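You operate a simulated robot arm through the tools that you are given. There is no shell and no other tool. Be economical: measure what you need, move in short steps, check, and stop when the job is done.

Carry out the task below with a simulated two-armed robot. There is one attempt and no reset: what you move stays moved.

## Task
Swap the faulty arc in the brown fixture for the white one and light it.
Fine: teal switch off, then slider back, before you lift it; old arc in the fault tray; slider in before you switch on again.

Only the result counts: the job must be done as asked and must still hold three seconds after the hand-in. Knocking over, shifting, dropping, spilling or breaking anything else fails it.

## Robot
Two 7-joint arms with fingered hands on one trunk, on a base that drives. Base frame: it is fixed to the floor where the robot stands at the start and does not move with it; the origin is under the middle of the robot, x ahead of it, y to its left, z up; the surface under the hand at the start is at about z = 800. Lengths are in mm, angles in degrees, forces in N, time in s.
The left shoulder is at the start at [68, 170, 1205], the right one opposite. With the tool pointing down near the work surface each hand reaches from about 260 to 760 mm from the robot's upright axis, wherever it stands, measured 20 degrees to its own side. Places, roughly: black button of the beige box [400, 0, 800]; blue button of the beige box [400, -100, 800]; brown fixture [600, 300, 800]; cream button of the beige box [400, 0, 800]; fault tray [600, 600, 800]; grey switch of the cream block [500, -100, 800]; orange slider [500, 100, 800]; purple switch of the cream block [500, 0, 800]; small white arc (30x15x3 cm) [500, 600, 800]; teal switch of the cream block [500, 0, 800]. Payload 4 kg a hand.
Tool frame (each hand has its own): the origin (TCP) lies between the finger pads and is the grasp point; the fingertips stand 26 mm ahead of it; z points along the fingers, y is the line along which they close. The gripper opens to 132 mm. The gripper's body begins 73 mm behind the TCP. The gripper is a hand of 4 fingers: y runs from the thumb to the fingers, the wrist lies at [0, 0, -224] in the tool frame, and closing takes about 1.5 s.
Orientation is that of the tool frame in the base frame, as a unit quaternion [w, x, y, z]. With the fingers straight down and closing along the base's y, the tool's x points along the base's -x, its y along +y and its z along -z.

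## Interface
- The arms move only by the tool apply_moves. It takes "left_series", "right_series" or both (then of equal length, played together; a hand with none holds still); each is text: rows parted by semicolons, each of 6 numbers parted by spaces: the turn, a rotation vector about the tool's x, y, z in units of 4 degrees (1.0 is 4 degrees), then the shift along the tool's x, y, z in units of 40 mm (1.0 is 40 mm). In form: rx ry rz tx ty tz; .... A call has 1 to 12 rows; each row shifts and turns the commanded pose from where the row before left it, along the tool's axes as they then stand. "left_hand" and "right_hand" are, for a hand that has rows, the gripper command, from -1 (fully open) to 1 (shut), values between in proportion, set as the call begins (left out, the last holds). A call with a number of a shift or a turn outside -1 to 1 is refused whole. Each row takes 0.2 s and may step no farther than 50 mm and 8.6 degrees from the row before; otherwise, or with a gripper value out of range, the whole call is refused. A pose out of reach is approached as far as the arm can. The call stops where the force on the tool passes 40 N (or 10 N more than at its start, if that is more) or the arm is blocked; 0.2 s more then pass. Each finger travels about 108 mm/s and halts on what it meets, pressing with about 24 N; the grip force reading is that of the motor and also rises with nothing between the fingers. The clock runs only during rows and for 0.2 s after the last one: add rows that do not move to give the fingers time. It gives the time, the measured TCP pose, the force on the tool (base axes), the opening and the grip force at its end, in the units of the frame above (readings bear some noise), with the torque about the TCP (base axes, N m) and any sound that the robot's microphone picked up.
- Cameras (640 x 400 px; columns grow to the right, rows downward): "scene" is now at [154.7, 13.5, 1389.9]; the picture's right is [0.17, -0.99, 0.00], its down [-0.48, -0.08, -0.87] and it looks along [0.86, 0.14, -0.49] (base axes); focal length 214 px, centre (320, 200). "left" rides on the left gripper at [-73, 6, -94] in its tool frame; the picture's right is [-0.08, -1.00, 0.00], its down [0.78, -0.06, -0.62] and it looks along [0.61, -0.05, 0.79] (tool axes); focal length 230 px, centre (320, 200). "right" rides on the right gripper at [73, 6, -94] in its tool frame; the picture's right is [-0.08, 1.00, 0.00], its down [-0.78, -0.06, -0.62] and it looks along [-0.62, -0.05, 0.79] (tool axes); focal length 230 px, centre (320, 200). There is no depth. A picture from a camera that has moved, and an enlarged one, comes with that camera's place and axes in the base frame and with its lens.
- grab_frame(camera): a new picture of that camera. It takes no simulated time.
- move_column(by): slides the trunk up (or, below 0, down) by that many mm; the arms and the scene camera ride with it, the base frame stays. It gives what a move gives, with no picture.
- drive_base(legs): drives the robot by 1 to 6 legs, each [ahead, left, turn to the left] in mm, mm and degrees, along the robot's own axes; the way and the turn of a leg run together, so that a leg with both is an arc; at most 1500 mm and 180 degrees a leg. The arms and the cameras ride along, it lands a little off, and it stops where it bumps. It gives what a move gives.
- finger_targets(finger1, finger2, finger3, thumb_bend, hand): sets how far each is bent, from 0 (flat) to 100 (curled in); at 30 the hand is open as for a grip, at 70 the pads meet at the TCP. One left out holds its place. A second passes; each finger stops where it meets its share of the squeeze, and holds until it gets a number again. A gripper value or a shape takes the hand back. It gives what a move gives, with no picture; readings hold the bend of each and the force on the fingers (four entries, about 0 where the hand has none), thumb and palm.
- set_grasp(shape, hand): the hand has 4 fingers and takes this shape, open, in about a second: jaw (thumb against the fingers, like two jaws); tri (thumb and two fingers); tip (a fingertip pinch); poke (one finger out to press); point (the index stretched); flat (the hand flat); cup (the hand cupped); fist (a fist). The gripper value then closes the fingers along that shape, each until it touches; the sizes above hold for jaw. It gives what a move gives, with no picture.
- head_to(pan, tilt): turns the head with the scene camera to pan (to the left, within 80 degrees either way) and tilt (down, from -29 to 69), counted from straight ahead of the robot. It gives what a move gives.
- zoom(camera, box): a new picture of the part [left, top, right, bottom] of that camera's present view, enlarged. It takes no simulated time.
- finish_job(): hands the job in; it is judged then, once.

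Work in short steps. Places have to be worked out from the pictures, the camera data and where the tool is seen: move nearer, look again, correct. Check each grasp and each placing, and mend what went wrong. You have 120 turns and 100 pictures in all, those below and enlarged ones among them. Open the grippers and draw the arms clear of the work before you hand the job in, unless the task says otherwise; then end with one line.

The tools are called after ">>>" as a command line: name --argument value ..., lists and objects as JSON in quotes. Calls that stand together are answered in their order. apply_moves: Moves the arms, as the interface text tells. Its arguments: {"type":"object","properties":{"left_series":{"type":"string"},"left_hand":{"type":"number"},"right_series":{"type":"string"},"right_hand":{"type":"number"}},"required":[]} The other tools are called the same way: move_column (by) slides the trunk up or down; set_grasp (shape, hand) gives the hand a shape; finger_targets (finger1, finger2, finger3, thumb_bend, hand) moves the fingers one by one; drive_base (legs) drives the base; head_to (pan, tilt) turns the head that bears the scene camera; grab_frame (camera) takes a picture; zoom (camera, box) takes an enlarged picture of a part of a camera's view; finish_job () hands the job in.

At the start:

```text
time: 0.0
left_tool_pos: [334.6, 374.2, 1156.8]
left_tcp_rot: [-0.001, -0.005, 1.0, -0.019]
left_wrist_force: [-0.6, -0.5, -0.1]
left_ft_torque: [0.06, 0.02, 0.0]
left_finger_gap: 131.9
left_grasp_force: 0.0
left_shape: jaw
left_bend: [30.0, 30.0, 30.0, 30.0]
left_finger forces: [0.1, 0.0, 0.0, 0.0, 0.1, 0.0]
right_tool_pos: [531.7, 23.5, 1068.1]
right_tcp_rot: [0.0, 0.0, 1.0, 0.0]
right_wrist_force: [-0.4, -0.8, -0.1]
right_ft_torque: [0.03, 0.01, 0.0]
right_finger_gap: 131.9
right_grasp_force: 0.1
right_shape: jaw
right_bend: [30.0, 30.0, 30.0, 30.0]
right_finger forces: [0.1, 0.0, 0.0, 0.1, 0.1, 0.1]
trunk travel left (down, up): [-218.0, 133.0]
robot x, y, heading: [2.5, -1.5, 0.1]
head pan, tilt: [79.3, 68.4]
```

scene: 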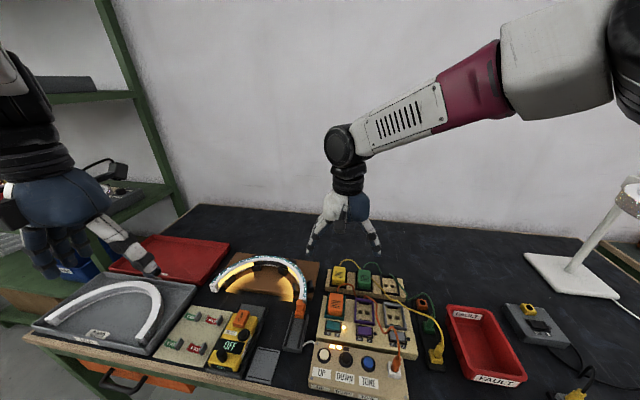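
right: 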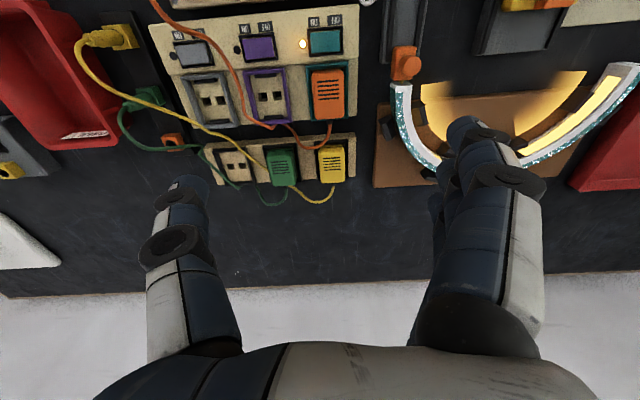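
left: 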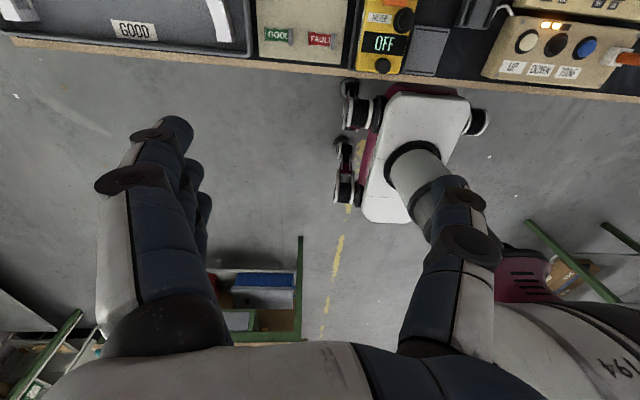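

I start by looking closer at the work area with enlarged views.

>>> zoom --camera "scene" --box '[180, 230, 430, 400]'

>>> zoom --camera "scene" --box '[20, 220, 270, 390]'

>>> zoom --camera "right" --box '[360, 0, 640, 200]'

>>> zoom --camera "right" --box '[140, 0, 400, 200]'

```text
2.35 times, centred on (305, 315) of scene
camera zoom: at [154.7, 13.5, 1389.9], right [0.17, -0.99, 0.0], down [-0.48, -0.08, -0.87], along [0.86, 0.14, -0.49], focal length 505 px, centre (355, -71)
```

zoom: 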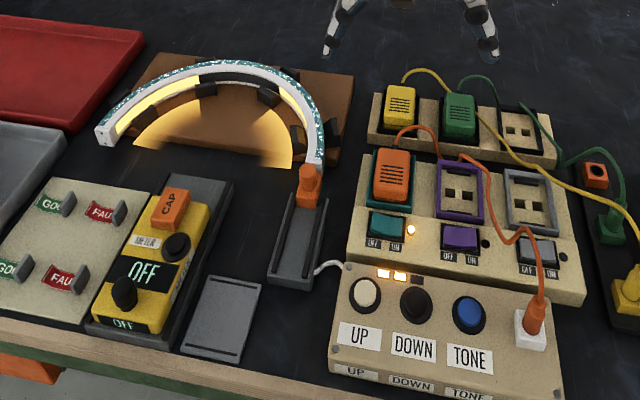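

```text
2.35 times, centred on (145, 305) of scene
camera zoom: at [154.7, 13.5, 1389.9], right [0.17, -0.99, 0.0], down [-0.48, -0.08, -0.87], along [0.86, 0.14, -0.49], focal length 505 px, centre (732, -47)
```

zoom: 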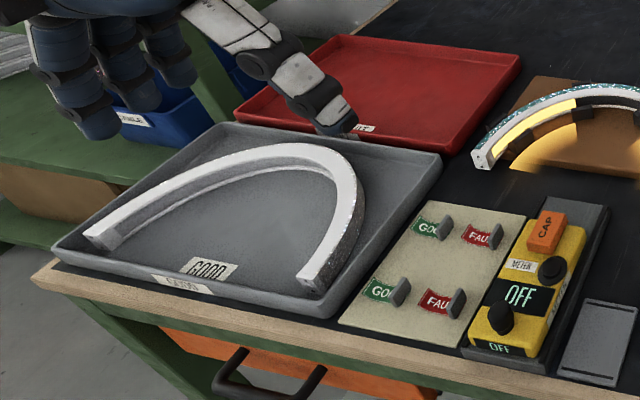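

```text
2.00 times, centred on (500, 100) of right
camera zoom: at [458.7, 29.9, 1161.2], right [0.08, 1.0, 0.0], down [0.78, -0.06, 0.62], along [0.62, -0.05, -0.79], focal length 460 px, centre (-40, 400)
```

zoom: 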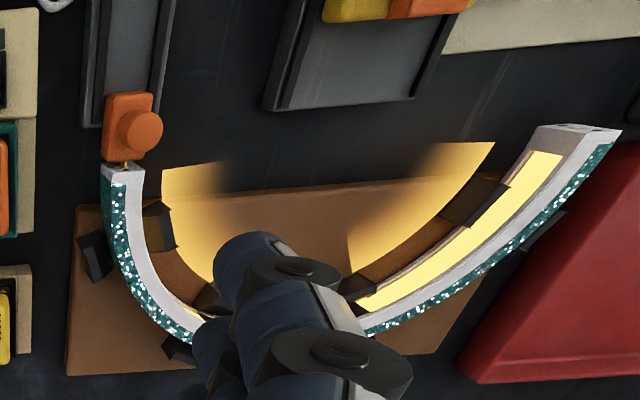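

```text
2.00 times, centred on (270, 100) of right
camera zoom: at [458.7, 29.9, 1161.2], right [0.08, 1.0, 0.0], down [0.78, -0.06, 0.62], along [0.62, -0.05, -0.79], focal length 460 px, centre (420, 400)
```

zoom: 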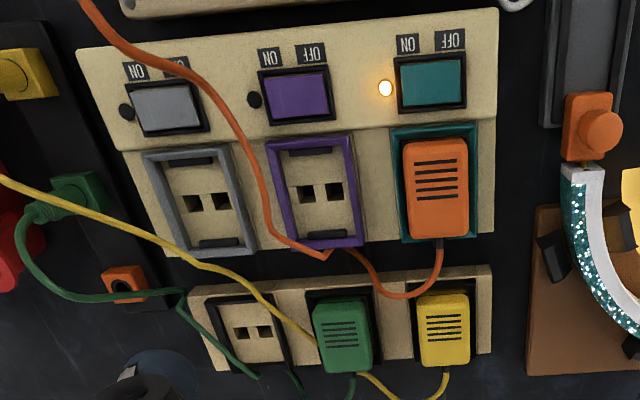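

The red trays must be told apart by their labels, so I zoom on both.

>>> zoom --camera "scene" --box '[430, 280, 560, 400]'

>>> zoom --camera "scene" --box '[100, 220, 240, 310]'

```text
3.33 times, centred on (495, 340) of scene
camera zoom: at [154.7, 13.5, 1389.9], right [0.17, -0.99, 0.0], down [-0.48, -0.08, -0.87], along [0.86, 0.14, -0.49], focal length 715 px, centre (-263, -267)
```

zoom: 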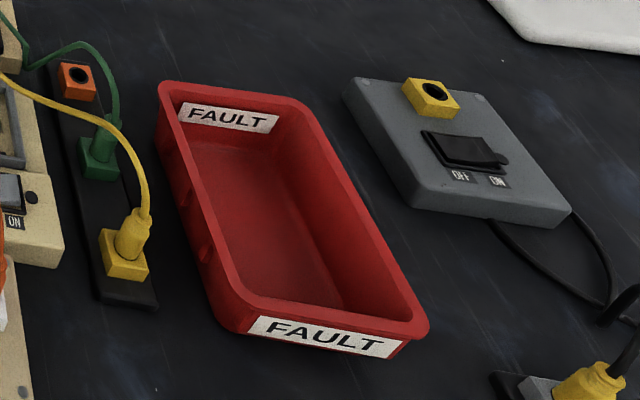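

```text
4.44 times, centred on (170, 265) of scene
camera zoom: at [154.7, 13.5, 1389.9], right [0.17, -0.99, 0.0], down [-0.48, -0.08, -0.87], along [0.86, 0.14, -0.49], focal length 953 px, centre (987, -89)
```

zoom: 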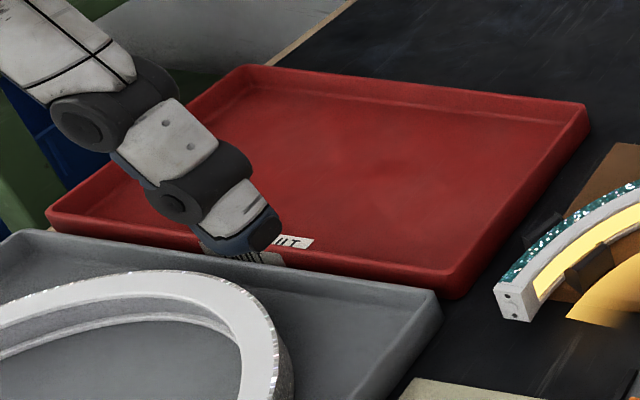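

The left red tray fits the given place (label to be confirmed once the left hand moves). I put the right hand in poke shape and move the left hand's fingers out of the way to view the label.

>>> set_grasp --shape "poke" --hand "right"

>>> apply_moves --left_series "0 0 0 0 0 -1; 0 0 0 0 0 -1; 0 0 0 0 0 -1;0 0 0 0 0 -1"

>>> grab_frame --camera "right"

>>> grab_frame --camera "scene"

```text
time: 0.9
left_tool_pos: [334.1, 373.9, 1157.0]
left_tcp_rot: [-0.001, -0.007, 1.0, -0.025]
left_wrist_force: [-0.4, -0.4, 1.0]
left_ft_torque: [-0.03, 0.01, -0.02]
left_finger_gap: 131.9
left_grasp_force: 0.1
left_shape: jaw
left_bend: [30.0, 30.0, 30.0, 30.0]
left_finger forces: [0.1, 0.1, 0.0, 0.1, 0.0, 0.0]
right_tool_pos: [532.6, 24.8, 1068.3]
right_tcp_rot: [0.0, 0.0, 1.0, 0.001]
right_wrist_force: [0.1, 1.0, -0.4]
right_ft_torque: [0.01, 0.0, -0.03]
right_finger_gap: 0.0
right_grasp_force: 0.1
right_shape: poke
right_bend: [100.0, 100.0, 100.0, 46.0]
right_finger forces: [0.1, 0.0, 0.0, 0.0, 0.0, 0.1]
trunk travel left (down, up): [-218.0, 133.0]
robot x, y, heading: [-0.0, 0.9, 0.1]
head pan, tilt: [79.3, 68.4]
```

```text
time: 1.9
left_tool_pos: [334.0, 395.8, 1308.7]
left_tcp_rot: [0.0, -0.013, 0.998, -0.055]
left_wrist_force: [0.3, 0.9, 0.4]
left_ft_torque: [0.01, 0.05, 0.0]
left_finger_gap: 131.8
left_grasp_force: 0.1
left_shape: jaw
left_bend: [30.0, 30.0, 30.0, 30.0]
left_finger forces: [0.0, 0.1, 0.0, 0.0, 0.1, 0.0]
left hand out of reach, approached as far as the arm can: row 2
right_tool_pos: [532.0, 24.3, 1068.5]
right_tcp_rot: [0.001, 0.0, 1.0, 0.0]
right_wrist_force: [-0.2, 0.3, 0.0]
right_ft_torque: [0.0, -0.01, -0.01]
right_finger_gap: 0.1
right_grasp_force: 0.1
right_shape: poke
right_bend: [100.0, 100.0, 100.0, 46.0]
right_finger forces: [0.1, 0.0, 0.0, 0.1, 0.1, 0.1]
trunk travel left (down, up): [-218.0, 133.0]
robot x, y, heading: [-0.8, 1.0, -0.1]
head pan, tilt: [79.3, 68.4]
```

```text
90 pictures are left
camera right: at [458.4, 29.8, 1161.3], right [0.08, 1.0, 0.0], down [0.78, -0.06, 0.62], along [0.62, -0.05, -0.79], focal length 230 px, centre (320, 200)
```

right: 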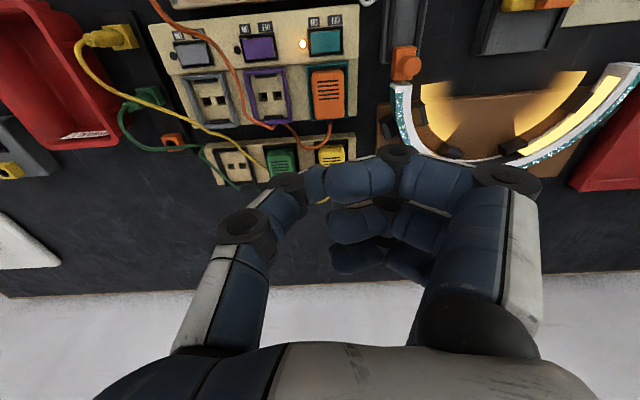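

```text
89 pictures are left
camera scene: at [129.6, 11.2, 1346.2], right [0.2, -0.98, 0.0], down [-0.85, -0.17, -0.49], along [0.48, 0.1, -0.87], focal length 214 px, centre (320, 200)
```

scene: 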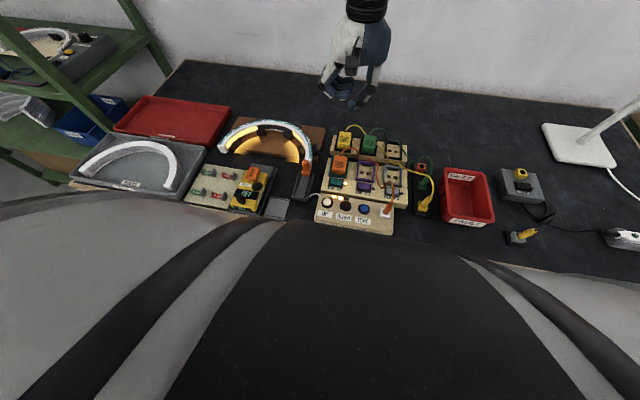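

I set the head to look at the bench and try a "tip" shape, closed, to have a compact pressing point.

>>> head_to --pan 15 --tilt 45

>>> set_grasp --shape "tip" --hand "right"

>>> apply_moves --right_series "0 0 0 0 0 0;0 0 0 0 0 0;0 0 0 0 0 0;0 0 0 0 0 0;0 0 0 0 0 0;0 0 0 0 0 0;0 0 0 0 0 0;0 0 0 0 0 0" --right_hand 1

>>> grab_frame --camera "right"

>>> grab_frame --camera "scene"

```text
time: 3.2
left_tool_pos: [335.3, 394.9, 1307.7]
left_tcp_rot: [-0.002, -0.013, 0.998, -0.053]
left_wrist_force: [0.6, 0.6, -0.9]
left_ft_torque: [-0.02, 0.01, -0.01]
left_finger_gap: 131.6
left_grasp_force: 0.0
left_shape: jaw
left_bend: [30.0, 30.0, 30.0, 30.0]
left_finger forces: [0.1, 0.0, 0.0, 0.1, 0.0, 0.0]
right_tool_pos: [531.7, 25.4, 1068.1]
right_tcp_rot: [0.0, 0.0, 1.0, 0.0]
right_wrist_force: [-0.5, -0.1, 0.3]
right_ft_torque: [-0.02, 0.0, 0.0]
right_finger_gap: 0.0
right_grasp_force: 0.0
right_shape: poke
right_bend: [100.0, 100.0, 100.0, 46.0]
right_finger forces: [0.0, 0.0, 0.1, 0.0, 0.0, 0.1]
trunk travel left (down, up): [-218.0, 133.0]
robot x, y, heading: [0.2, 0.0, -0.0]
head pan, tilt: [15.0, 45.0]
```

```text
time: 4.2
left_tool_pos: [335.9, 394.4, 1308.5]
left_tcp_rot: [-0.002, -0.014, 0.998, -0.053]
left_wrist_force: [0.8, -0.3, -0.6]
left_ft_torque: [-0.02, -0.02, 0.03]
left_finger_gap: 131.7
left_grasp_force: 0.1
left_shape: jaw
left_bend: [30.0, 30.0, 30.0, 30.0]
left_finger forces: [0.0, 0.0, 0.0, 0.0, 0.0, 0.1]
right_tool_pos: [532.6, 24.8, 1067.6]
right_tcp_rot: [0.0, 0.0, 1.0, 0.0]
right_wrist_force: [-0.4, 0.2, 0.3]
right_ft_torque: [0.01, -0.01, 0.0]
right_finger_gap: 131.7
right_grasp_force: 0.0
right_shape: tip
right_bend: [0.0, 30.0, 0.0, 30.0]
right_finger forces: [0.0, 0.0, 0.0, 0.1, 0.0, 0.0]
trunk travel left (down, up): [-218.0, 133.0]
robot x, y, heading: [0.3, -0.5, 0.0]
head pan, tilt: [15.0, 45.0]
```

```text
time: 6.0
left_tool_pos: [335.2, 395.2, 1308.3]
left_tcp_rot: [-0.001, -0.013, 0.998, -0.053]
left_wrist_force: [0.3, -1.1, 0.0]
left_ft_torque: [0.0, 0.0, -0.04]
left_finger_gap: 131.7
left_grasp_force: 0.1
left_shape: jaw
left_bend: [30.0, 30.0, 30.0, 30.0]
left_finger forces: [0.0, 0.0, 0.0, 0.0, 0.0, 0.1]
right_tool_pos: [531.9, 24.1, 1068.1]
right_tcp_rot: [0.0, 0.0, 1.0, 0.0]
right_wrist_force: [0.1, 0.1, -0.6]
right_ft_torque: [0.02, 0.01, 0.01]
right_finger_gap: 0.2
right_grasp_force: 24.0
right_shape: tip
right_bend: [26.0, 62.0, 26.0, 67.0]
right_finger forces: [0.0, 0.0, 0.0, 0.0, 0.0, 0.0]
trunk travel left (down, up): [-218.0, 133.0]
robot x, y, heading: [2.9, 2.0, -0.3]
head pan, tilt: [15.0, 45.0]
```

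```text
88 pictures are left
camera right: at [458.7, 29.9, 1161.2], right [0.08, 1.0, 0.0], down [0.78, -0.06, 0.62], along [0.62, -0.05, -0.79], focal length 230 px, centre (320, 200)
```

right: 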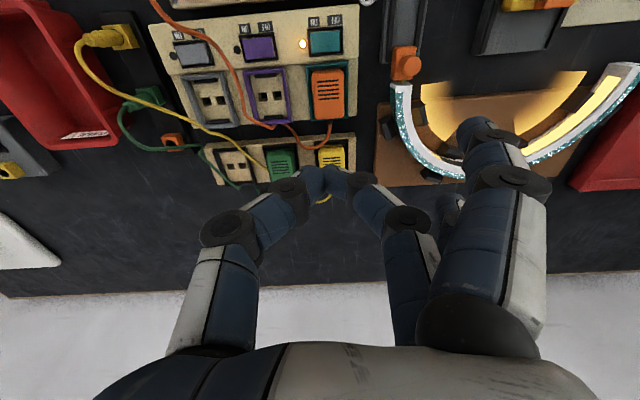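

```text
87 pictures are left
camera scene: at [143.2, 13.5, 1363.2], right [0.19, -0.98, 0.0], down [-0.72, -0.14, -0.68], along [0.67, 0.13, -0.73], focal length 214 px, centre (320, 200)
```

scene: 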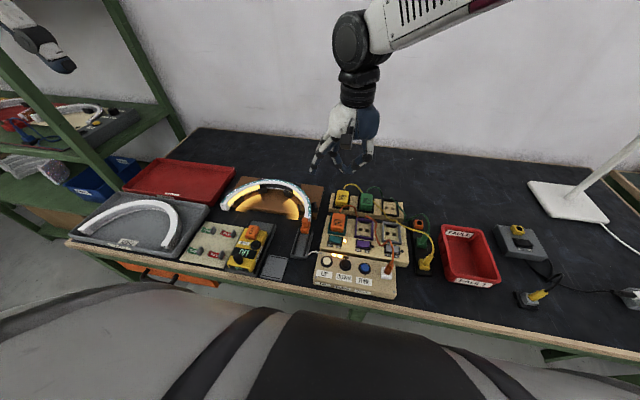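

The pinch tips sit right at the TCP, but the other fingers stick out. I curl fingers 1 and 3 and keep finger 2 and the thumb pinched.

>>> finger_targets --hand "right" --finger1 100 --finger2 64 --finger3 100 --thumb_bend 70

>>> grab_frame --camera "right"

>>> zoom --camera "scene" --box '[200, 100, 420, 300]'

>>> zoom --camera "scene" --box '[60, 140, 260, 280]'

```text
time: 7.0
left_tool_pos: [334.6, 394.1, 1307.6]
left_tcp_rot: [-0.001, -0.013, 0.998, -0.053]
left_wrist_force: [-0.4, -0.3, 0.6]
left_ft_torque: [-0.01, -0.01, 0.05]
left_finger_gap: 131.8
left_grasp_force: 0.1
left_shape: jaw
left_bend: [30.0, 30.0, 30.0, 30.0]
left_finger forces: [0.0, 0.0, 0.1, 0.0, 0.0, 0.1]
right_tool_pos: [531.4, 24.9, 1068.3]
right_tcp_rot: [0.0, 0.0, 1.0, 0.0]
right_wrist_force: [0.2, 0.2, -0.6]
right_ft_torque: [0.01, 0.01, -0.01]
right_finger_gap: 38.8
right_grasp_force: 0.0
right_shape: fingers
right_bend: [100.0, 64.0, 100.0, 70.0]
right_finger forces: [0.0, 0.0, 0.0, 0.1, 0.1, 0.0]
trunk travel left (down, up): [-218.0, 133.0]
robot x, y, heading: [1.3, 0.7, 0.2]
head pan, tilt: [15.0, 45.0]
```

```text
86 pictures are left
camera right: at [458.7, 29.8, 1161.2], right [0.08, 1.0, 0.0], down [0.78, -0.06, 0.62], along [0.62, -0.05, -0.79], focal length 230 px, centre (320, 200)
```

right: 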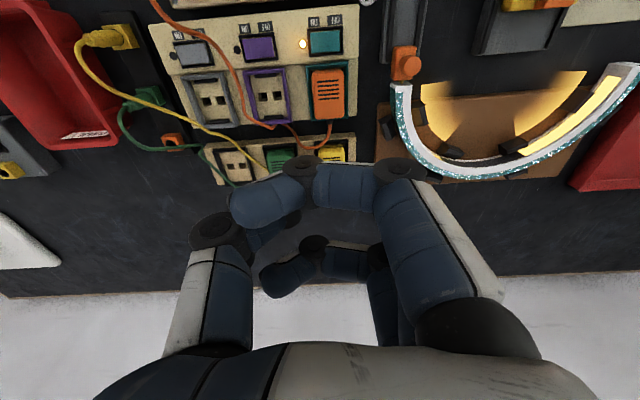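

```text
2.00 times, centred on (310, 200) of scene
camera zoom: at [143.3, 13.5, 1363.4], right [0.19, -0.98, 0.0], down [-0.72, -0.14, -0.68], along [0.67, 0.13, -0.73], focal length 429 px, centre (340, 200)
```

zoom: 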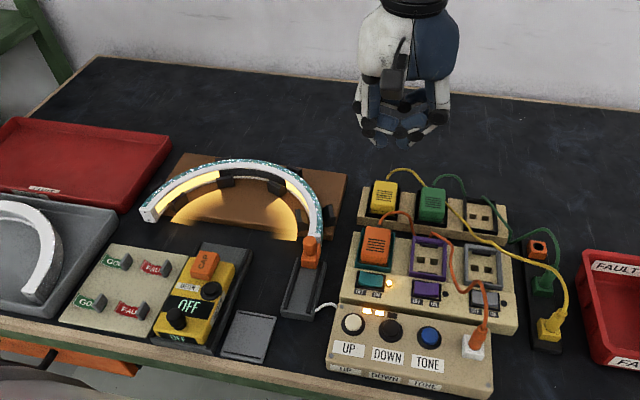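

```text
2.86 times, centred on (160, 210) of scene
camera zoom: at [143.3, 13.5, 1363.4], right [0.19, -0.98, 0.0], down [-0.72, -0.14, -0.68], along [0.67, 0.13, -0.73], focal length 613 px, centre (777, 171)
```

zoom: 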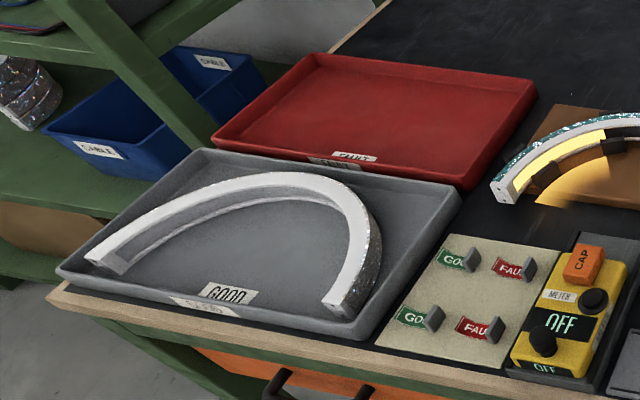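

The left tray's label reads FAULT. I re-form the pinch via the tip shape and then curl only fingers 1 and 3, then check it from the scene camera.

>>> finger_targets --hand "right" --finger1 90 --finger2 62 --finger3 90 --thumb_bend 67

>>> zoom --camera "scene" --box '[300, 90, 400, 190]'

```text
time: 8.0
left_tool_pos: [335.0, 394.9, 1307.5]
left_tcp_rot: [-0.002, -0.013, 0.998, -0.053]
left_wrist_force: [0.2, 0.6, 0.4]
left_ft_torque: [-0.06, 0.01, 0.02]
left_finger_gap: 131.9
left_grasp_force: 0.0
left_shape: jaw
left_bend: [30.0, 30.0, 30.0, 30.0]
left_finger forces: [0.1, 0.0, 0.1, 0.0, 0.1, 0.0]
right_tool_pos: [531.7, 23.8, 1067.1]
right_tcp_rot: [0.0, 0.0, 1.0, 0.0]
right_wrist_force: [0.4, -0.7, 0.0]
right_ft_torque: [0.01, 0.01, -0.03]
right_finger_gap: 24.5
right_grasp_force: 0.1
right_shape: fingers
right_bend: [90.0, 62.0, 90.0, 67.0]
right_finger forces: [0.0, 0.0, 0.1, 0.1, 0.0, 0.0]
trunk travel left (down, up): [-218.0, 133.0]
robot x, y, heading: [3.0, -1.8, -0.1]
head pan, tilt: [15.0, 45.0]
```

```text
4.00 times, centred on (350, 140) of scene
camera zoom: at [143.4, 13.5, 1363.5], right [0.19, -0.98, 0.0], down [-0.72, -0.14, -0.68], along [0.67, 0.13, -0.73], focal length 858 px, centre (200, 440)
```

zoom: 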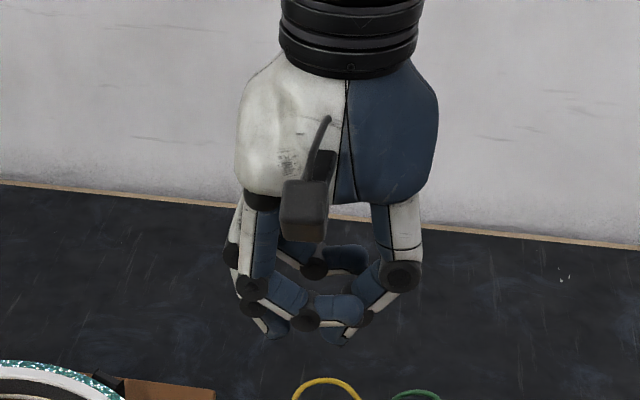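

The thumb tip (about 12 mm to -y and 28 mm below the TCP) makes a good poking point. I curl finger 2 too and approach above the OFF half of the teal switch, around [481, 56, 920].

>>> finger_targets --hand "right" --finger1 98 --finger2 98 --finger3 98 --thumb_bend 62

>>> apply_moves --right_series "0 0 0 0.4 0.3 0.6;0 0 0 0.4 0.3 0.7;0 0 0 0.47 0.2 0.8;0 0 0 0 0 0.8;0 0 0 0 0 0.8;0 0 0 0 0 0"

>>> grab_frame --camera "right"

>>> zoom --camera "scene" --box '[290, 140, 420, 300]'

```text
time: 8.9
left_tool_pos: [334.8, 396.2, 1307.7]
left_tcp_rot: [-0.001, -0.014, 0.998, -0.053]
left_wrist_force: [-0.4, -0.5, -0.8]
left_ft_torque: [0.04, -0.04, -0.01]
left_finger_gap: 131.9
left_grasp_force: 0.0
left_shape: jaw
left_bend: [30.0, 30.0, 30.0, 30.0]
left_finger forces: [0.0, 0.1, 0.1, 0.0, 0.0, 0.0]
right_tool_pos: [532.3, 24.6, 1069.2]
right_tcp_rot: [0.0, 0.0, 1.0, 0.0]
right_wrist_force: [0.7, 0.0, -0.6]
right_ft_torque: [-0.01, -0.04, -0.02]
right_finger_gap: 38.6
right_grasp_force: 0.1
right_shape: fingers
right_bend: [98.0, 98.0, 98.0, 62.0]
right_finger forces: [0.0, 0.0, 0.0, 0.0, 0.0, 0.1]
trunk travel left (down, up): [-218.0, 133.0]
robot x, y, heading: [-0.6, -0.3, 0.0]
head pan, tilt: [15.0, 45.0]
```

```text
time: 10.3
left_tool_pos: [334.1, 394.8, 1307.8]
left_tcp_rot: [-0.001, -0.014, 0.998, -0.054]
left_wrist_force: [0.0, 0.0, 0.3]
left_ft_torque: [0.01, -0.01, 0.0]
left_finger_gap: 131.8
left_grasp_force: 0.0
left_shape: jaw
left_bend: [30.0, 30.0, 30.0, 30.0]
left_finger forces: [0.0, 0.0, 0.1, 0.0, 0.0, 0.0]
right_tool_pos: [487.7, 54.3, 926.5]
right_tcp_rot: [0.003, 0.008, 1.0, 0.006]
right_wrist_force: [0.0, 0.1, 0.7]
right_ft_torque: [-0.04, -0.01, 0.01]
right_finger_gap: 38.6
right_grasp_force: 0.0
right_shape: fingers
right_bend: [98.0, 98.0, 98.0, 62.0]
right_finger forces: [0.0, 0.1, 0.1, 0.0, 0.1, 0.0]
trunk travel left (down, up): [-218.0, 133.0]
robot x, y, heading: [0.1, -0.8, -0.0]
head pan, tilt: [15.0, 45.0]
```

```text
82 pictures are left
camera right: at [414.2, 58.9, 1018.2], right [0.09, 1.0, 0.01], down [0.78, -0.08, 0.62], along [0.62, -0.05, -0.78], focal length 230 px, centre (320, 200)
```

right: 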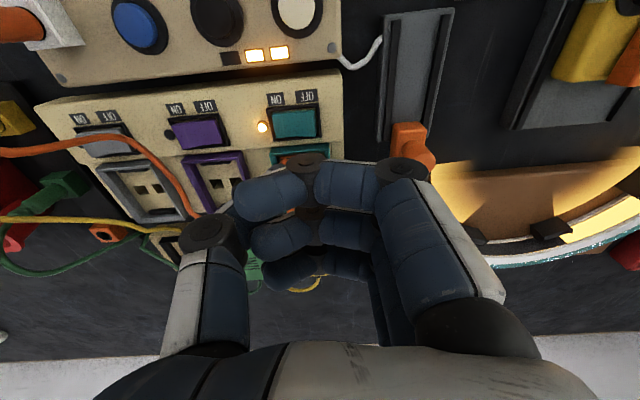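

```text
2.50 times, centred on (355, 220) of scene
camera zoom: at [143.5, 13.6, 1363.9], right [0.19, -0.98, 0.0], down [-0.72, -0.14, -0.68], along [0.67, 0.13, -0.73], focal length 536 px, centre (232, 150)
```

zoom: 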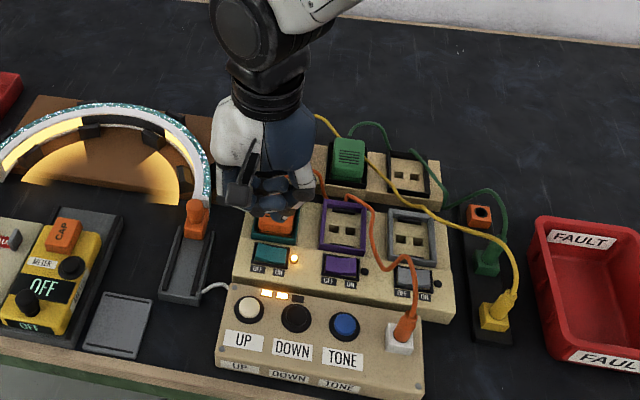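

I need to see the thumb tip, so I enlarge the region around the hand.

>>> zoom --camera "scene" --box '[370, 190, 440, 260]'

>>> zoom --camera "scene" --box '[360, 180, 430, 250]'

```text
5.71 times, centred on (405, 225) of scene
camera zoom: at [143.5, 13.6, 1363.9], right [0.19, -0.98, 0.0], down [-0.72, -0.14, -0.68], along [0.67, 0.13, -0.73], focal length 1226 px, centre (-166, 57)
```

zoom: 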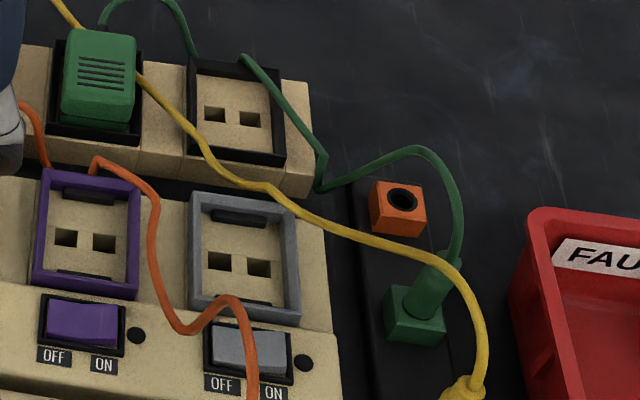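

```text
5.71 times, centred on (395, 215) of scene
camera zoom: at [143.5, 13.6, 1363.9], right [0.19, -0.98, 0.0], down [-0.72, -0.14, -0.68], along [0.67, 0.13, -0.73], focal length 1226 px, centre (-109, 114)
```

zoom: 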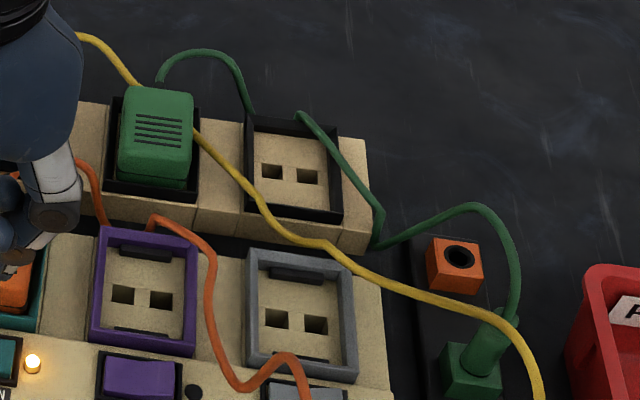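

>>> zoom --camera "scene" --box '[300, 190, 370, 260]'

```text
5.71 times, centred on (335, 225) of scene
camera zoom: at [143.5, 13.6, 1363.9], right [0.19, -0.98, 0.0], down [-0.72, -0.14, -0.68], along [0.67, 0.13, -0.73], focal length 1226 px, centre (234, 57)
```

zoom: 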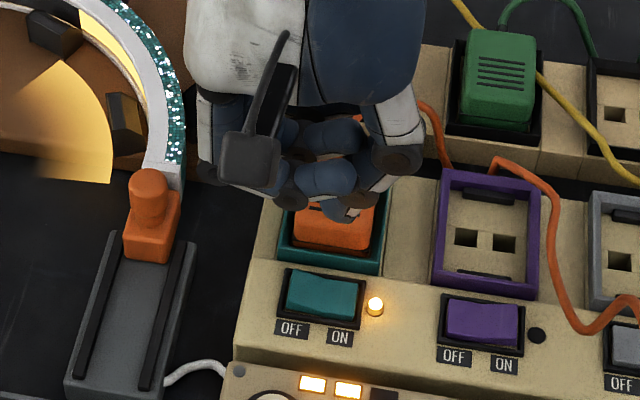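

The thumb tip is about 25 mm to -y, 34 mm below the TCP. I bend the thumb a bit more (to 68), to keep the knuckles away from the slider, and move over the OFF half.

>>> finger_targets --hand "right" --thumb_bend 68

>>> apply_moves --right_series "0 0 0 0.25 0.15 0.4;0 0 0 0 0 0.35;0 0 0 0 0 0"

>>> zoom --camera "scene" --box '[300, 190, 370, 260]'

>>> grab_frame --camera "right"

```text
time: 11.3
left_tool_pos: [336.2, 395.6, 1307.4]
left_tcp_rot: [-0.001, -0.013, 0.999, -0.053]
left_wrist_force: [-0.4, 0.3, 0.3]
left_ft_torque: [-0.01, 0.03, 0.01]
left_finger_gap: 131.9
left_grasp_force: 0.0
left_shape: jaw
left_bend: [30.0, 30.0, 30.0, 30.0]
left_finger forces: [0.0, 0.1, 0.1, 0.1, 0.0, 0.0]
right_tool_pos: [486.6, 52.4, 923.0]
right_tcp_rot: [0.001, 0.009, 1.0, 0.005]
right_wrist_force: [-0.3, 0.4, 0.1]
right_ft_torque: [0.03, -0.02, 0.03]
right_finger_gap: 36.3
right_grasp_force: 0.1
right_shape: fingers
right_bend: [98.0, 98.0, 98.0, 68.0]
right_finger forces: [0.1, 0.0, 0.0, 0.0, 0.1, 0.0]
trunk travel left (down, up): [-218.0, 133.0]
robot x, y, heading: [-1.6, -0.9, 0.1]
head pan, tilt: [15.0, 45.0]
```

```text
time: 12.3
left_tool_pos: [334.5, 397.2, 1305.5]
left_tcp_rot: [-0.001, -0.015, 0.998, -0.058]
left_wrist_force: [-0.6, -0.4, 0.3]
left_ft_torque: [0.02, 0.01, -0.02]
left_finger_gap: 131.6
left_grasp_force: 0.1
left_shape: jaw
left_bend: [30.0, 30.0, 30.0, 30.0]
left_finger forces: [0.1, 0.0, 0.1, 0.0, 0.0, 0.1]
right_tool_pos: [493.6, 51.4, 906.5]
right_tcp_rot: [0.005, 0.03, 0.999, 0.022]
right_wrist_force: [-0.6, -0.2, 0.4]
right_ft_torque: [0.01, 0.01, -0.03]
right_finger_gap: 36.6
right_grasp_force: 0.1
right_shape: fingers
right_bend: [98.0, 98.0, 98.0, 68.0]
right_finger forces: [0.0, 0.0, 0.0, 0.1, 0.0, 0.0]
trunk travel left (down, up): [-218.0, 133.0]
robot x, y, heading: [3.9, 2.0, -0.1]
head pan, tilt: [15.0, 45.0]
stopped in row 3 (right hand): the arm was blocked; the commanded pose is now the measured one
```

```text
5.71 times, centred on (335, 225) of scene
camera zoom: at [144.1, 15.3, 1364.8], right [0.21, -0.98, 0.0], down [-0.7, -0.15, -0.69], along [0.68, 0.14, -0.72], focal length 1226 px, centre (234, 57)
```

zoom: 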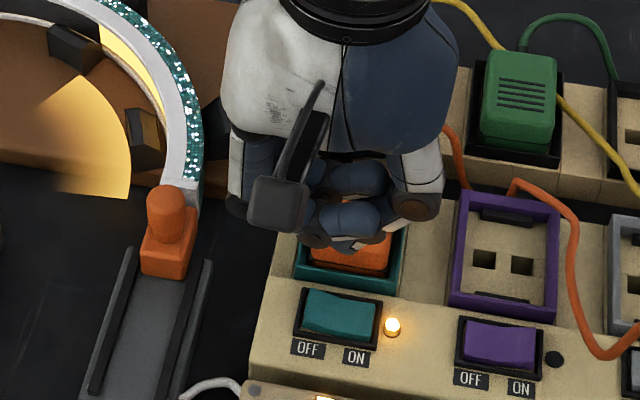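

```text
76 pictures are left
camera right: at [419.0, 56.1, 998.6], right [0.14, 0.99, 0.04], down [0.77, -0.13, 0.62], along [0.62, -0.05, -0.78], focal length 230 px, centre (320, 200)
```

right: 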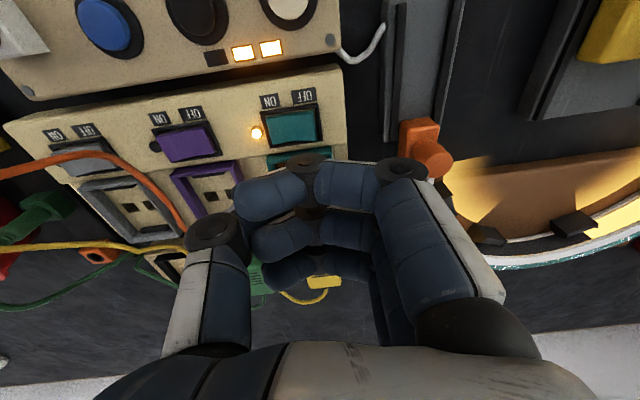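

The arm is near a limit reaching across the body. I lift the right hand clear and drive the base left 300 mm, so the switch falls on the right arm's own side and the trays come within reach of the left.

>>> apply_moves --right_series "0 0 0 0 0 -0.9;0 0 0 0 0 -0.9;0 0 0 0 0 -0.9;0 0 0 0 0 -0.9;0 0 0 0 0 0"

>>> drive_base --legs '[[0, 300, 0]]'

>>> head_to --pan -10 --tilt 50

>>> grab_frame --camera "scene"

```text
time: 13.6
left_tool_pos: [335.8, 395.1, 1306.5]
left_tcp_rot: [-0.002, -0.014, 0.998, -0.057]
left_wrist_force: [-0.1, 0.2, -0.6]
left_ft_torque: [0.0, 0.0, 0.0]
left_finger_gap: 131.8
left_grasp_force: 0.1
left_shape: jaw
left_bend: [30.0, 30.0, 30.0, 30.0]
left_finger forces: [0.2, 0.1, 0.1, 0.0, 0.0, 0.0]
right_tool_pos: [488.8, 48.5, 1049.5]
right_tcp_rot: [0.005, 0.026, 0.999, 0.02]
right_wrist_force: [0.8, -0.3, 0.0]
right_ft_torque: [-0.01, 0.06, -0.01]
right_finger_gap: 36.4
right_grasp_force: 0.0
right_shape: fingers
right_bend: [98.0, 98.0, 98.0, 68.0]
right_finger forces: [0.0, 0.0, 0.1, 0.0, 0.0, 0.0]
trunk travel left (down, up): [-218.0, 133.0]
robot x, y, heading: [-3.7, -1.0, -0.2]
head pan, tilt: [15.0, 45.0]
```

```text
time: 16.8
left_tool_pos: [336.6, 698.8, 1306.4]
left_tcp_rot: [-0.001, -0.013, 0.998, -0.057]
left_wrist_force: [-0.2, 0.1, 0.3]
left_ft_torque: [-0.02, 0.02, -0.01]
left_finger_gap: 131.8
left_grasp_force: 0.0
left_shape: jaw
left_bend: [30.0, 30.0, 30.0, 30.0]
left_finger forces: [0.0, 0.0, 0.0, 0.1, 0.0, 0.0]
right_tool_pos: [489.4, 351.1, 1049.0]
right_tcp_rot: [0.005, 0.028, 0.999, 0.019]
right_wrist_force: [-0.2, 0.0, -0.1]
right_ft_torque: [-0.01, 0.03, 0.0]
right_finger_gap: 36.3
right_grasp_force: 0.1
right_shape: fingers
right_bend: [98.0, 98.0, 98.0, 68.0]
right_finger forces: [0.0, 0.0, 0.1, 0.0, 0.0, 0.1]
trunk travel left (down, up): [-218.0, 133.0]
robot x, y, heading: [0.5, 304.6, -0.0]
head pan, tilt: [15.0, 45.0]
```

```text
time: 17.7
left_tool_pos: [336.4, 699.0, 1306.5]
left_tcp_rot: [-0.002, -0.013, 0.998, -0.057]
left_wrist_force: [0.2, -0.4, 0.2]
left_ft_torque: [0.01, -0.01, -0.01]
left_finger_gap: 131.9
left_grasp_force: 0.0
left_shape: jaw
left_bend: [30.0, 30.0, 30.0, 30.0]
left_finger forces: [0.0, 0.0, 0.2, 0.0, 0.0, 0.0]
right_tool_pos: [490.2, 349.6, 1049.2]
right_tcp_rot: [0.004, 0.028, 0.999, 0.019]
right_wrist_force: [-0.1, -0.5, 0.1]
right_ft_torque: [-0.01, -0.02, 0.01]
right_finger_gap: 36.5
right_grasp_force: 0.0
right_shape: fingers
right_bend: [98.0, 98.0, 98.0, 68.0]
right_finger forces: [0.0, 0.0, 0.0, 0.0, 0.0, 0.1]
trunk travel left (down, up): [-218.0, 133.0]
robot x, y, heading: [0.4, 306.0, -0.0]
head pan, tilt: [-10.0, 50.0]
```

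```text
75 pictures are left
camera scene: at [141.6, 289.0, 1359.5], right [-0.18, -0.98, 0.0], down [-0.75, 0.14, -0.64], along [0.63, -0.11, -0.77], focal length 214 px, centre (320, 200)
```

scene: 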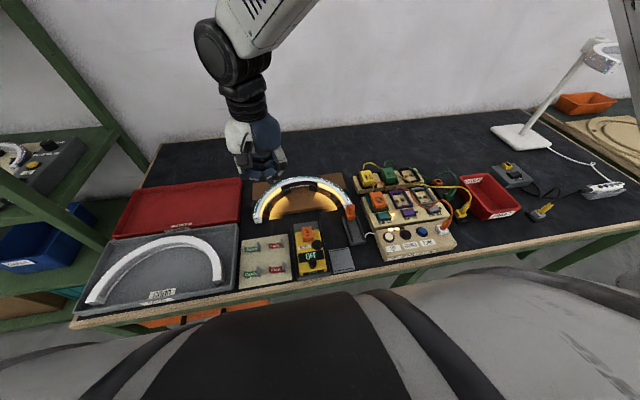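

The switch is now well within the right side. I straighten the hand and carry it over the teal switch, staying at about z 925.

>>> apply_moves --right_series "0.55 0.15 -0.8 0 0 0;0 0 0 0.3 -1 0;0 0 0 0 -1 0;0 0 0 0 -1 0;0 0 0 0 -1 0;0 0 0 0 -1 0;0 0 0 0 -1 0;0 0 0 0 -1 0;0 0 0 0 -0.35 0.8;0 0 0 0 0 0.8;0 0 0 0 0 0.8;0 0 0 0 0 0"

>>> zoom --camera "scene" --box '[340, 150, 440, 250]'

```text
time: 20.3
left_tool_pos: [336.0, 699.8, 1307.2]
left_tcp_rot: [-0.001, -0.012, 0.998, -0.058]
left_wrist_force: [0.0, 0.6, -0.4]
left_ft_torque: [-0.01, -0.04, -0.01]
left_finger_gap: 131.9
left_grasp_force: 0.0
left_shape: jaw
left_bend: [30.0, 30.0, 30.0, 30.0]
left_finger forces: [0.0, 0.1, 0.1, 0.0, 0.0, 0.0]
right_tool_pos: [475.8, 56.7, 953.1]
right_tcp_rot: [-0.001, 0.0, 1.0, 0.0]
right_wrist_force: [-0.3, 0.3, 0.1]
right_ft_torque: [0.0, -0.02, 0.01]
right_finger_gap: 36.5
right_grasp_force: 0.1
right_shape: fingers
right_bend: [98.0, 98.0, 98.0, 68.0]
right_finger forces: [0.0, 0.0, 0.0, 0.0, 0.1, 0.0]
trunk travel left (down, up): [-218.0, 133.0]
robot x, y, heading: [3.6, 304.2, -0.2]
head pan, tilt: [-10.0, 50.0]
```

```text
4.00 times, centred on (390, 200) of scene
camera zoom: at [141.0, 289.0, 1359.6], right [-0.18, -0.98, 0.0], down [-0.75, 0.14, -0.64], along [0.63, -0.11, -0.77], focal length 858 px, centre (40, 200)
```

zoom: 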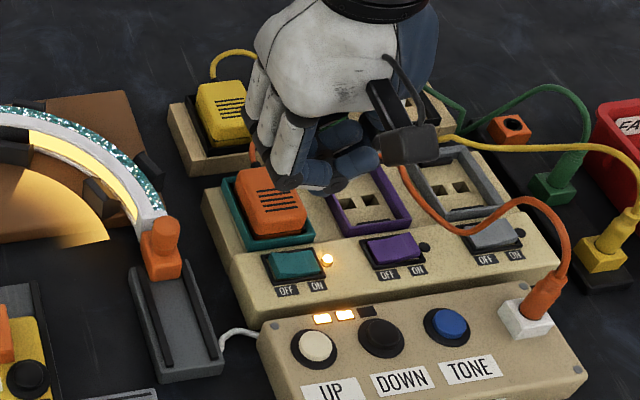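

I lower to about z 885 to look from a closer range before pressing.

>>> apply_moves --right_series "0 0 0 0 0.05 0.8;0 0 0 0 0 0.8;0 0 0 0 0 0"

>>> zoom --camera "scene" --box '[340, 170, 420, 250]'

```text
time: 21.1
left_tool_pos: [336.0, 699.1, 1307.1]
left_tcp_rot: [-0.001, -0.012, 0.998, -0.057]
left_wrist_force: [-0.4, -0.2, -0.1]
left_ft_torque: [0.01, 0.0, -0.01]
left_finger_gap: 131.7
left_grasp_force: 0.1
left_shape: jaw
left_bend: [30.0, 30.0, 30.0, 30.0]
left_finger forces: [0.1, 0.1, 0.0, 0.0, 0.0, 0.0]
right_tool_pos: [476.8, 58.2, 887.6]
right_tcp_rot: [0.0, 0.001, 1.0, 0.001]
right_wrist_force: [-0.1, -0.8, 0.6]
right_ft_torque: [0.0, -0.03, 0.0]
right_finger_gap: 36.2
right_grasp_force: 0.2
right_shape: fingers
right_bend: [98.0, 98.0, 98.0, 68.0]
right_finger forces: [0.0, 0.0, 0.0, 0.0, 0.0, 0.1]
trunk travel left (down, up): [-218.0, 133.0]
robot x, y, heading: [0.3, 303.3, -0.1]
head pan, tilt: [-10.0, 50.0]
```

```text
5.00 times, centred on (380, 210) of scene
camera zoom: at [141.2, 289.0, 1359.6], right [-0.18, -0.98, 0.0], down [-0.75, 0.14, -0.64], along [0.63, -0.11, -0.77], focal length 1072 px, centre (20, 150)
```

zoom: 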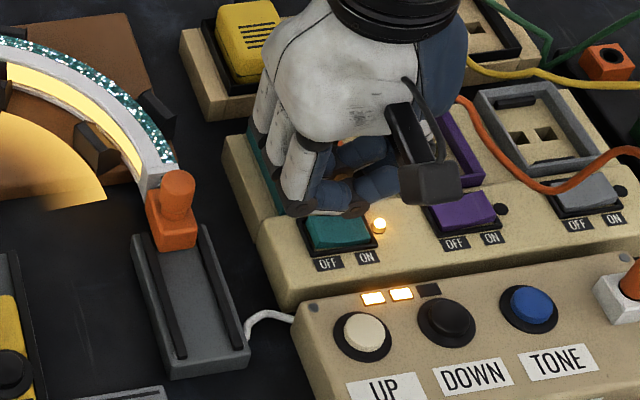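

The thumb tip should be about 20 mm above the OFF half. I press down in small steps until force rises.

>>> apply_moves --right_series "0 0 0 0 0 0.2;0 0 0 0 0 0.15;0 0 0 0 0 0.1;0 0 0 0 0 0.1;0 0 0 0 0 0"

>>> zoom --camera "scene" --box '[340, 170, 420, 250]'

```text
time: 22.3
left_tool_pos: [336.1, 699.5, 1306.1]
left_tcp_rot: [-0.002, -0.013, 0.998, -0.058]
left_wrist_force: [0.4, -0.5, 0.2]
left_ft_torque: [0.01, -0.02, 0.0]
left_finger_gap: 131.8
left_grasp_force: 0.2
left_shape: jaw
left_bend: [30.0, 30.0, 30.0, 30.0]
left_finger forces: [0.1, 0.1, 0.1, 0.0, 0.0, 0.1]
right_tool_pos: [477.6, 58.6, 866.1]
right_tcp_rot: [0.0, 0.0, 1.0, 0.0]
right_wrist_force: [0.0, 1.1, 0.8]
right_ft_torque: [-0.03, -0.04, -0.05]
right_finger_gap: 36.2
right_grasp_force: 0.0
right_shape: fingers
right_bend: [98.0, 98.0, 98.0, 68.0]
right_finger forces: [0.0, 0.1, 0.0, 0.0, 0.0, 0.1]
trunk travel left (down, up): [-218.0, 133.0]
robot x, y, heading: [-0.7, 303.7, -0.1]
head pan, tilt: [-10.0, 50.0]
heard: click
```

```text
5.00 times, centred on (380, 210) of scene
camera zoom: at [141.5, 288.9, 1359.5], right [-0.18, -0.98, 0.0], down [-0.75, 0.14, -0.64], along [0.63, -0.11, -0.77], focal length 1072 px, centre (20, 150)
```

zoom: 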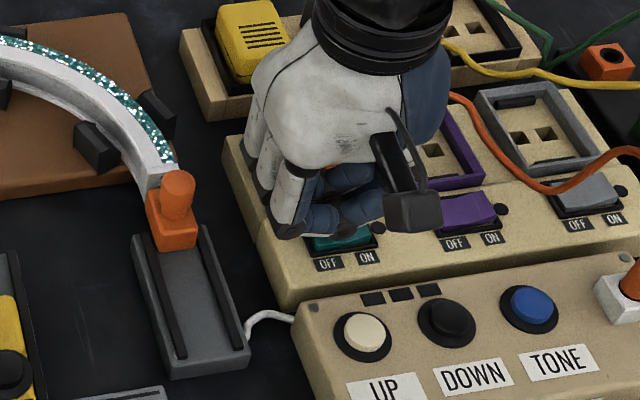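

Click heard and the arc is dark: teal is off. I lift off, open a thumb–finger 2 pinch, and move above the slider's knob at about [511, 130].

>>> apply_moves --right_series "0 0 0 0 0 -0.8;0 0 0 0 0 -0.8;0 0 0 0 0 -0.8;0 0 0 -0.4 0.9 0;0 0 0 -0.4 0.9 0;0 0 0 0 0 0"

>>> finger_targets --hand "right" --finger1 98 --finger2 48 --finger3 98 --thumb_bend 50

>>> grab_frame --camera "right"

>>> zoom --camera "scene" --box '[290, 120, 410, 250]'

```text
time: 23.7
left_tool_pos: [336.7, 698.7, 1307.7]
left_tcp_rot: [-0.002, -0.012, 0.998, -0.057]
left_wrist_force: [-0.1, -0.5, -0.1]
left_ft_torque: [0.01, -0.05, -0.01]
left_finger_gap: 132.0
left_grasp_force: 0.1
left_shape: jaw
left_bend: [30.0, 30.0, 30.0, 30.0]
left_finger forces: [0.1, 0.0, 0.1, 0.0, 0.0, 0.1]
right_tool_pos: [508.9, 131.3, 961.0]
right_tcp_rot: [0.001, 0.001, 1.0, 0.0]
right_wrist_force: [0.3, -0.5, 0.3]
right_ft_torque: [0.0, 0.02, -0.01]
right_finger_gap: 36.4
right_grasp_force: 0.0
right_shape: fingers
right_bend: [98.0, 98.0, 98.0, 68.0]
right_finger forces: [0.1, 0.0, 0.0, 0.0, 0.1, 0.0]
trunk travel left (down, up): [-218.0, 133.0]
robot x, y, heading: [2.2, 305.4, -0.1]
head pan, tilt: [-10.0, 50.0]
```

```text
time: 24.7
left_tool_pos: [337.0, 699.8, 1307.0]
left_tcp_rot: [-0.002, -0.013, 0.998, -0.057]
left_wrist_force: [0.2, 0.0, -0.1]
left_ft_torque: [-0.01, -0.01, 0.02]
left_finger_gap: 131.8
left_grasp_force: 0.1
left_shape: jaw
left_bend: [30.0, 30.0, 30.0, 30.0]
left_finger forces: [0.0, 0.0, 0.0, 0.1, 0.1, 0.0]
right_tool_pos: [508.6, 131.6, 963.5]
right_tcp_rot: [0.0, 0.0, 1.0, 0.0]
right_wrist_force: [-0.5, 0.2, 0.4]
right_ft_torque: [0.0, 0.02, -0.01]
right_finger_gap: 44.3
right_grasp_force: 0.0
right_shape: fingers
right_bend: [98.0, 48.0, 98.0, 50.0]
right_finger forces: [0.0, 0.0, 0.0, 0.1, 0.0, 0.0]
trunk travel left (down, up): [-218.0, 133.0]
robot x, y, heading: [1.0, 305.6, -0.0]
head pan, tilt: [-10.0, 50.0]
```

```text
71 pictures are left
camera right: at [435.7, 136.8, 1055.3], right [0.08, 1.0, 0.0], down [0.79, -0.06, 0.62], along [0.61, -0.05, -0.79], focal length 230 px, centre (320, 200)
```

right: 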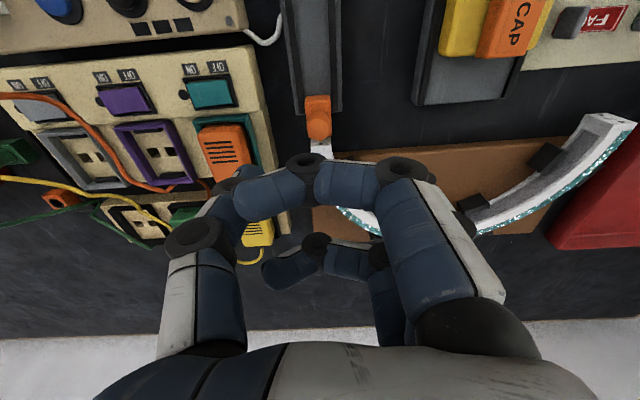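

```text
3.08 times, centred on (350, 185) of scene
camera zoom: at [141.6, 288.9, 1359.5], right [-0.18, -0.98, 0.0], down [-0.75, 0.14, -0.64], along [0.63, -0.11, -0.77], focal length 660 px, centre (228, 246)
```

zoom: 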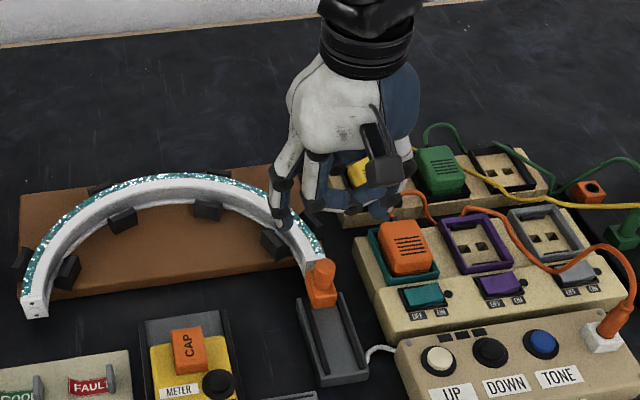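

Alignment over the knob looks right within a few mm. I descend to TCP z ≈ 878.

>>> apply_moves --right_series "0 0 0 0.05 0 0.7;0 0 0 0 0 0.7;0 0 0 0 0 0.5;0 0 0 0 0 0.2;0 0 0 0 0 0"

>>> zoom --camera "scene" --box '[310, 160, 390, 240]'

>>> zoom --camera "right" --box '[230, 60, 430, 200]'

```text
time: 25.9
left_tool_pos: [336.1, 700.3, 1306.5]
left_tcp_rot: [-0.002, -0.013, 0.998, -0.058]
left_wrist_force: [0.1, 0.5, -0.1]
left_ft_torque: [-0.03, 0.02, -0.03]
left_finger_gap: 131.8
left_grasp_force: 0.0
left_shape: jaw
left_bend: [30.0, 30.0, 30.0, 30.0]
left_finger forces: [0.0, 0.0, 0.0, 0.0, 0.1, 0.0]
right_tool_pos: [507.4, 129.6, 878.9]
right_tcp_rot: [-0.001, -0.001, 1.0, 0.0]
right_wrist_force: [-0.2, 0.0, -0.1]
right_ft_torque: [0.0, 0.0, 0.0]
right_finger_gap: 44.2
right_grasp_force: 0.0
right_shape: fingers
right_bend: [98.0, 48.0, 98.0, 50.0]
right_finger forces: [0.1, 0.0, 0.1, 0.0, 0.0, 0.0]
trunk travel left (down, up): [-218.0, 133.0]
robot x, y, heading: [1.5, 299.9, -0.0]
head pan, tilt: [-10.0, 50.0]
```

```text
5.00 times, centred on (350, 200) of scene
camera zoom: at [141.5, 288.9, 1359.5], right [-0.18, -0.98, 0.0], down [-0.75, 0.14, -0.64], along [0.63, -0.11, -0.77], focal length 1072 px, centre (170, 200)
```

zoom: 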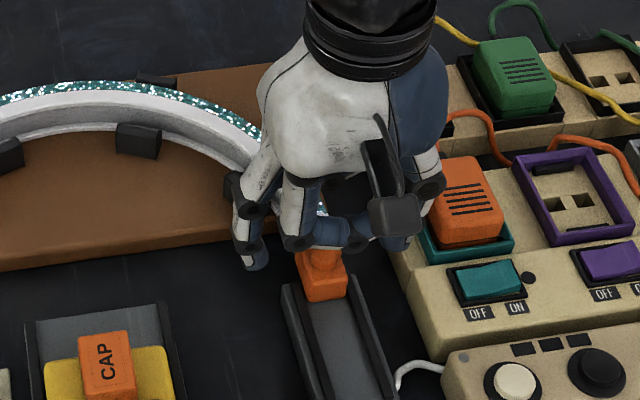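

```text
2.86 times, centred on (330, 130) of right
camera zoom: at [434.4, 135.5, 971.9], right [0.08, 1.0, 0.0], down [0.79, -0.06, 0.62], along [0.61, -0.05, -0.79], focal length 657 px, centre (291, 400)
```

zoom: 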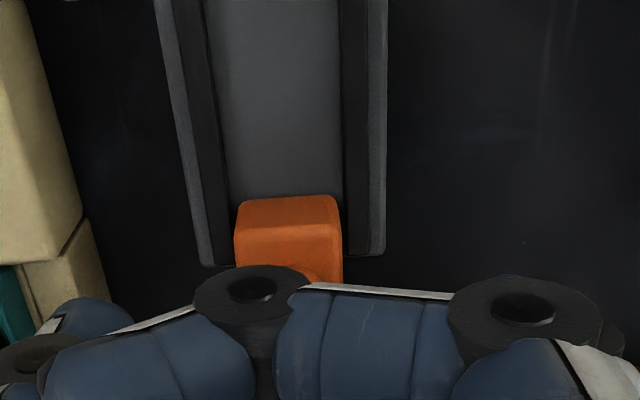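

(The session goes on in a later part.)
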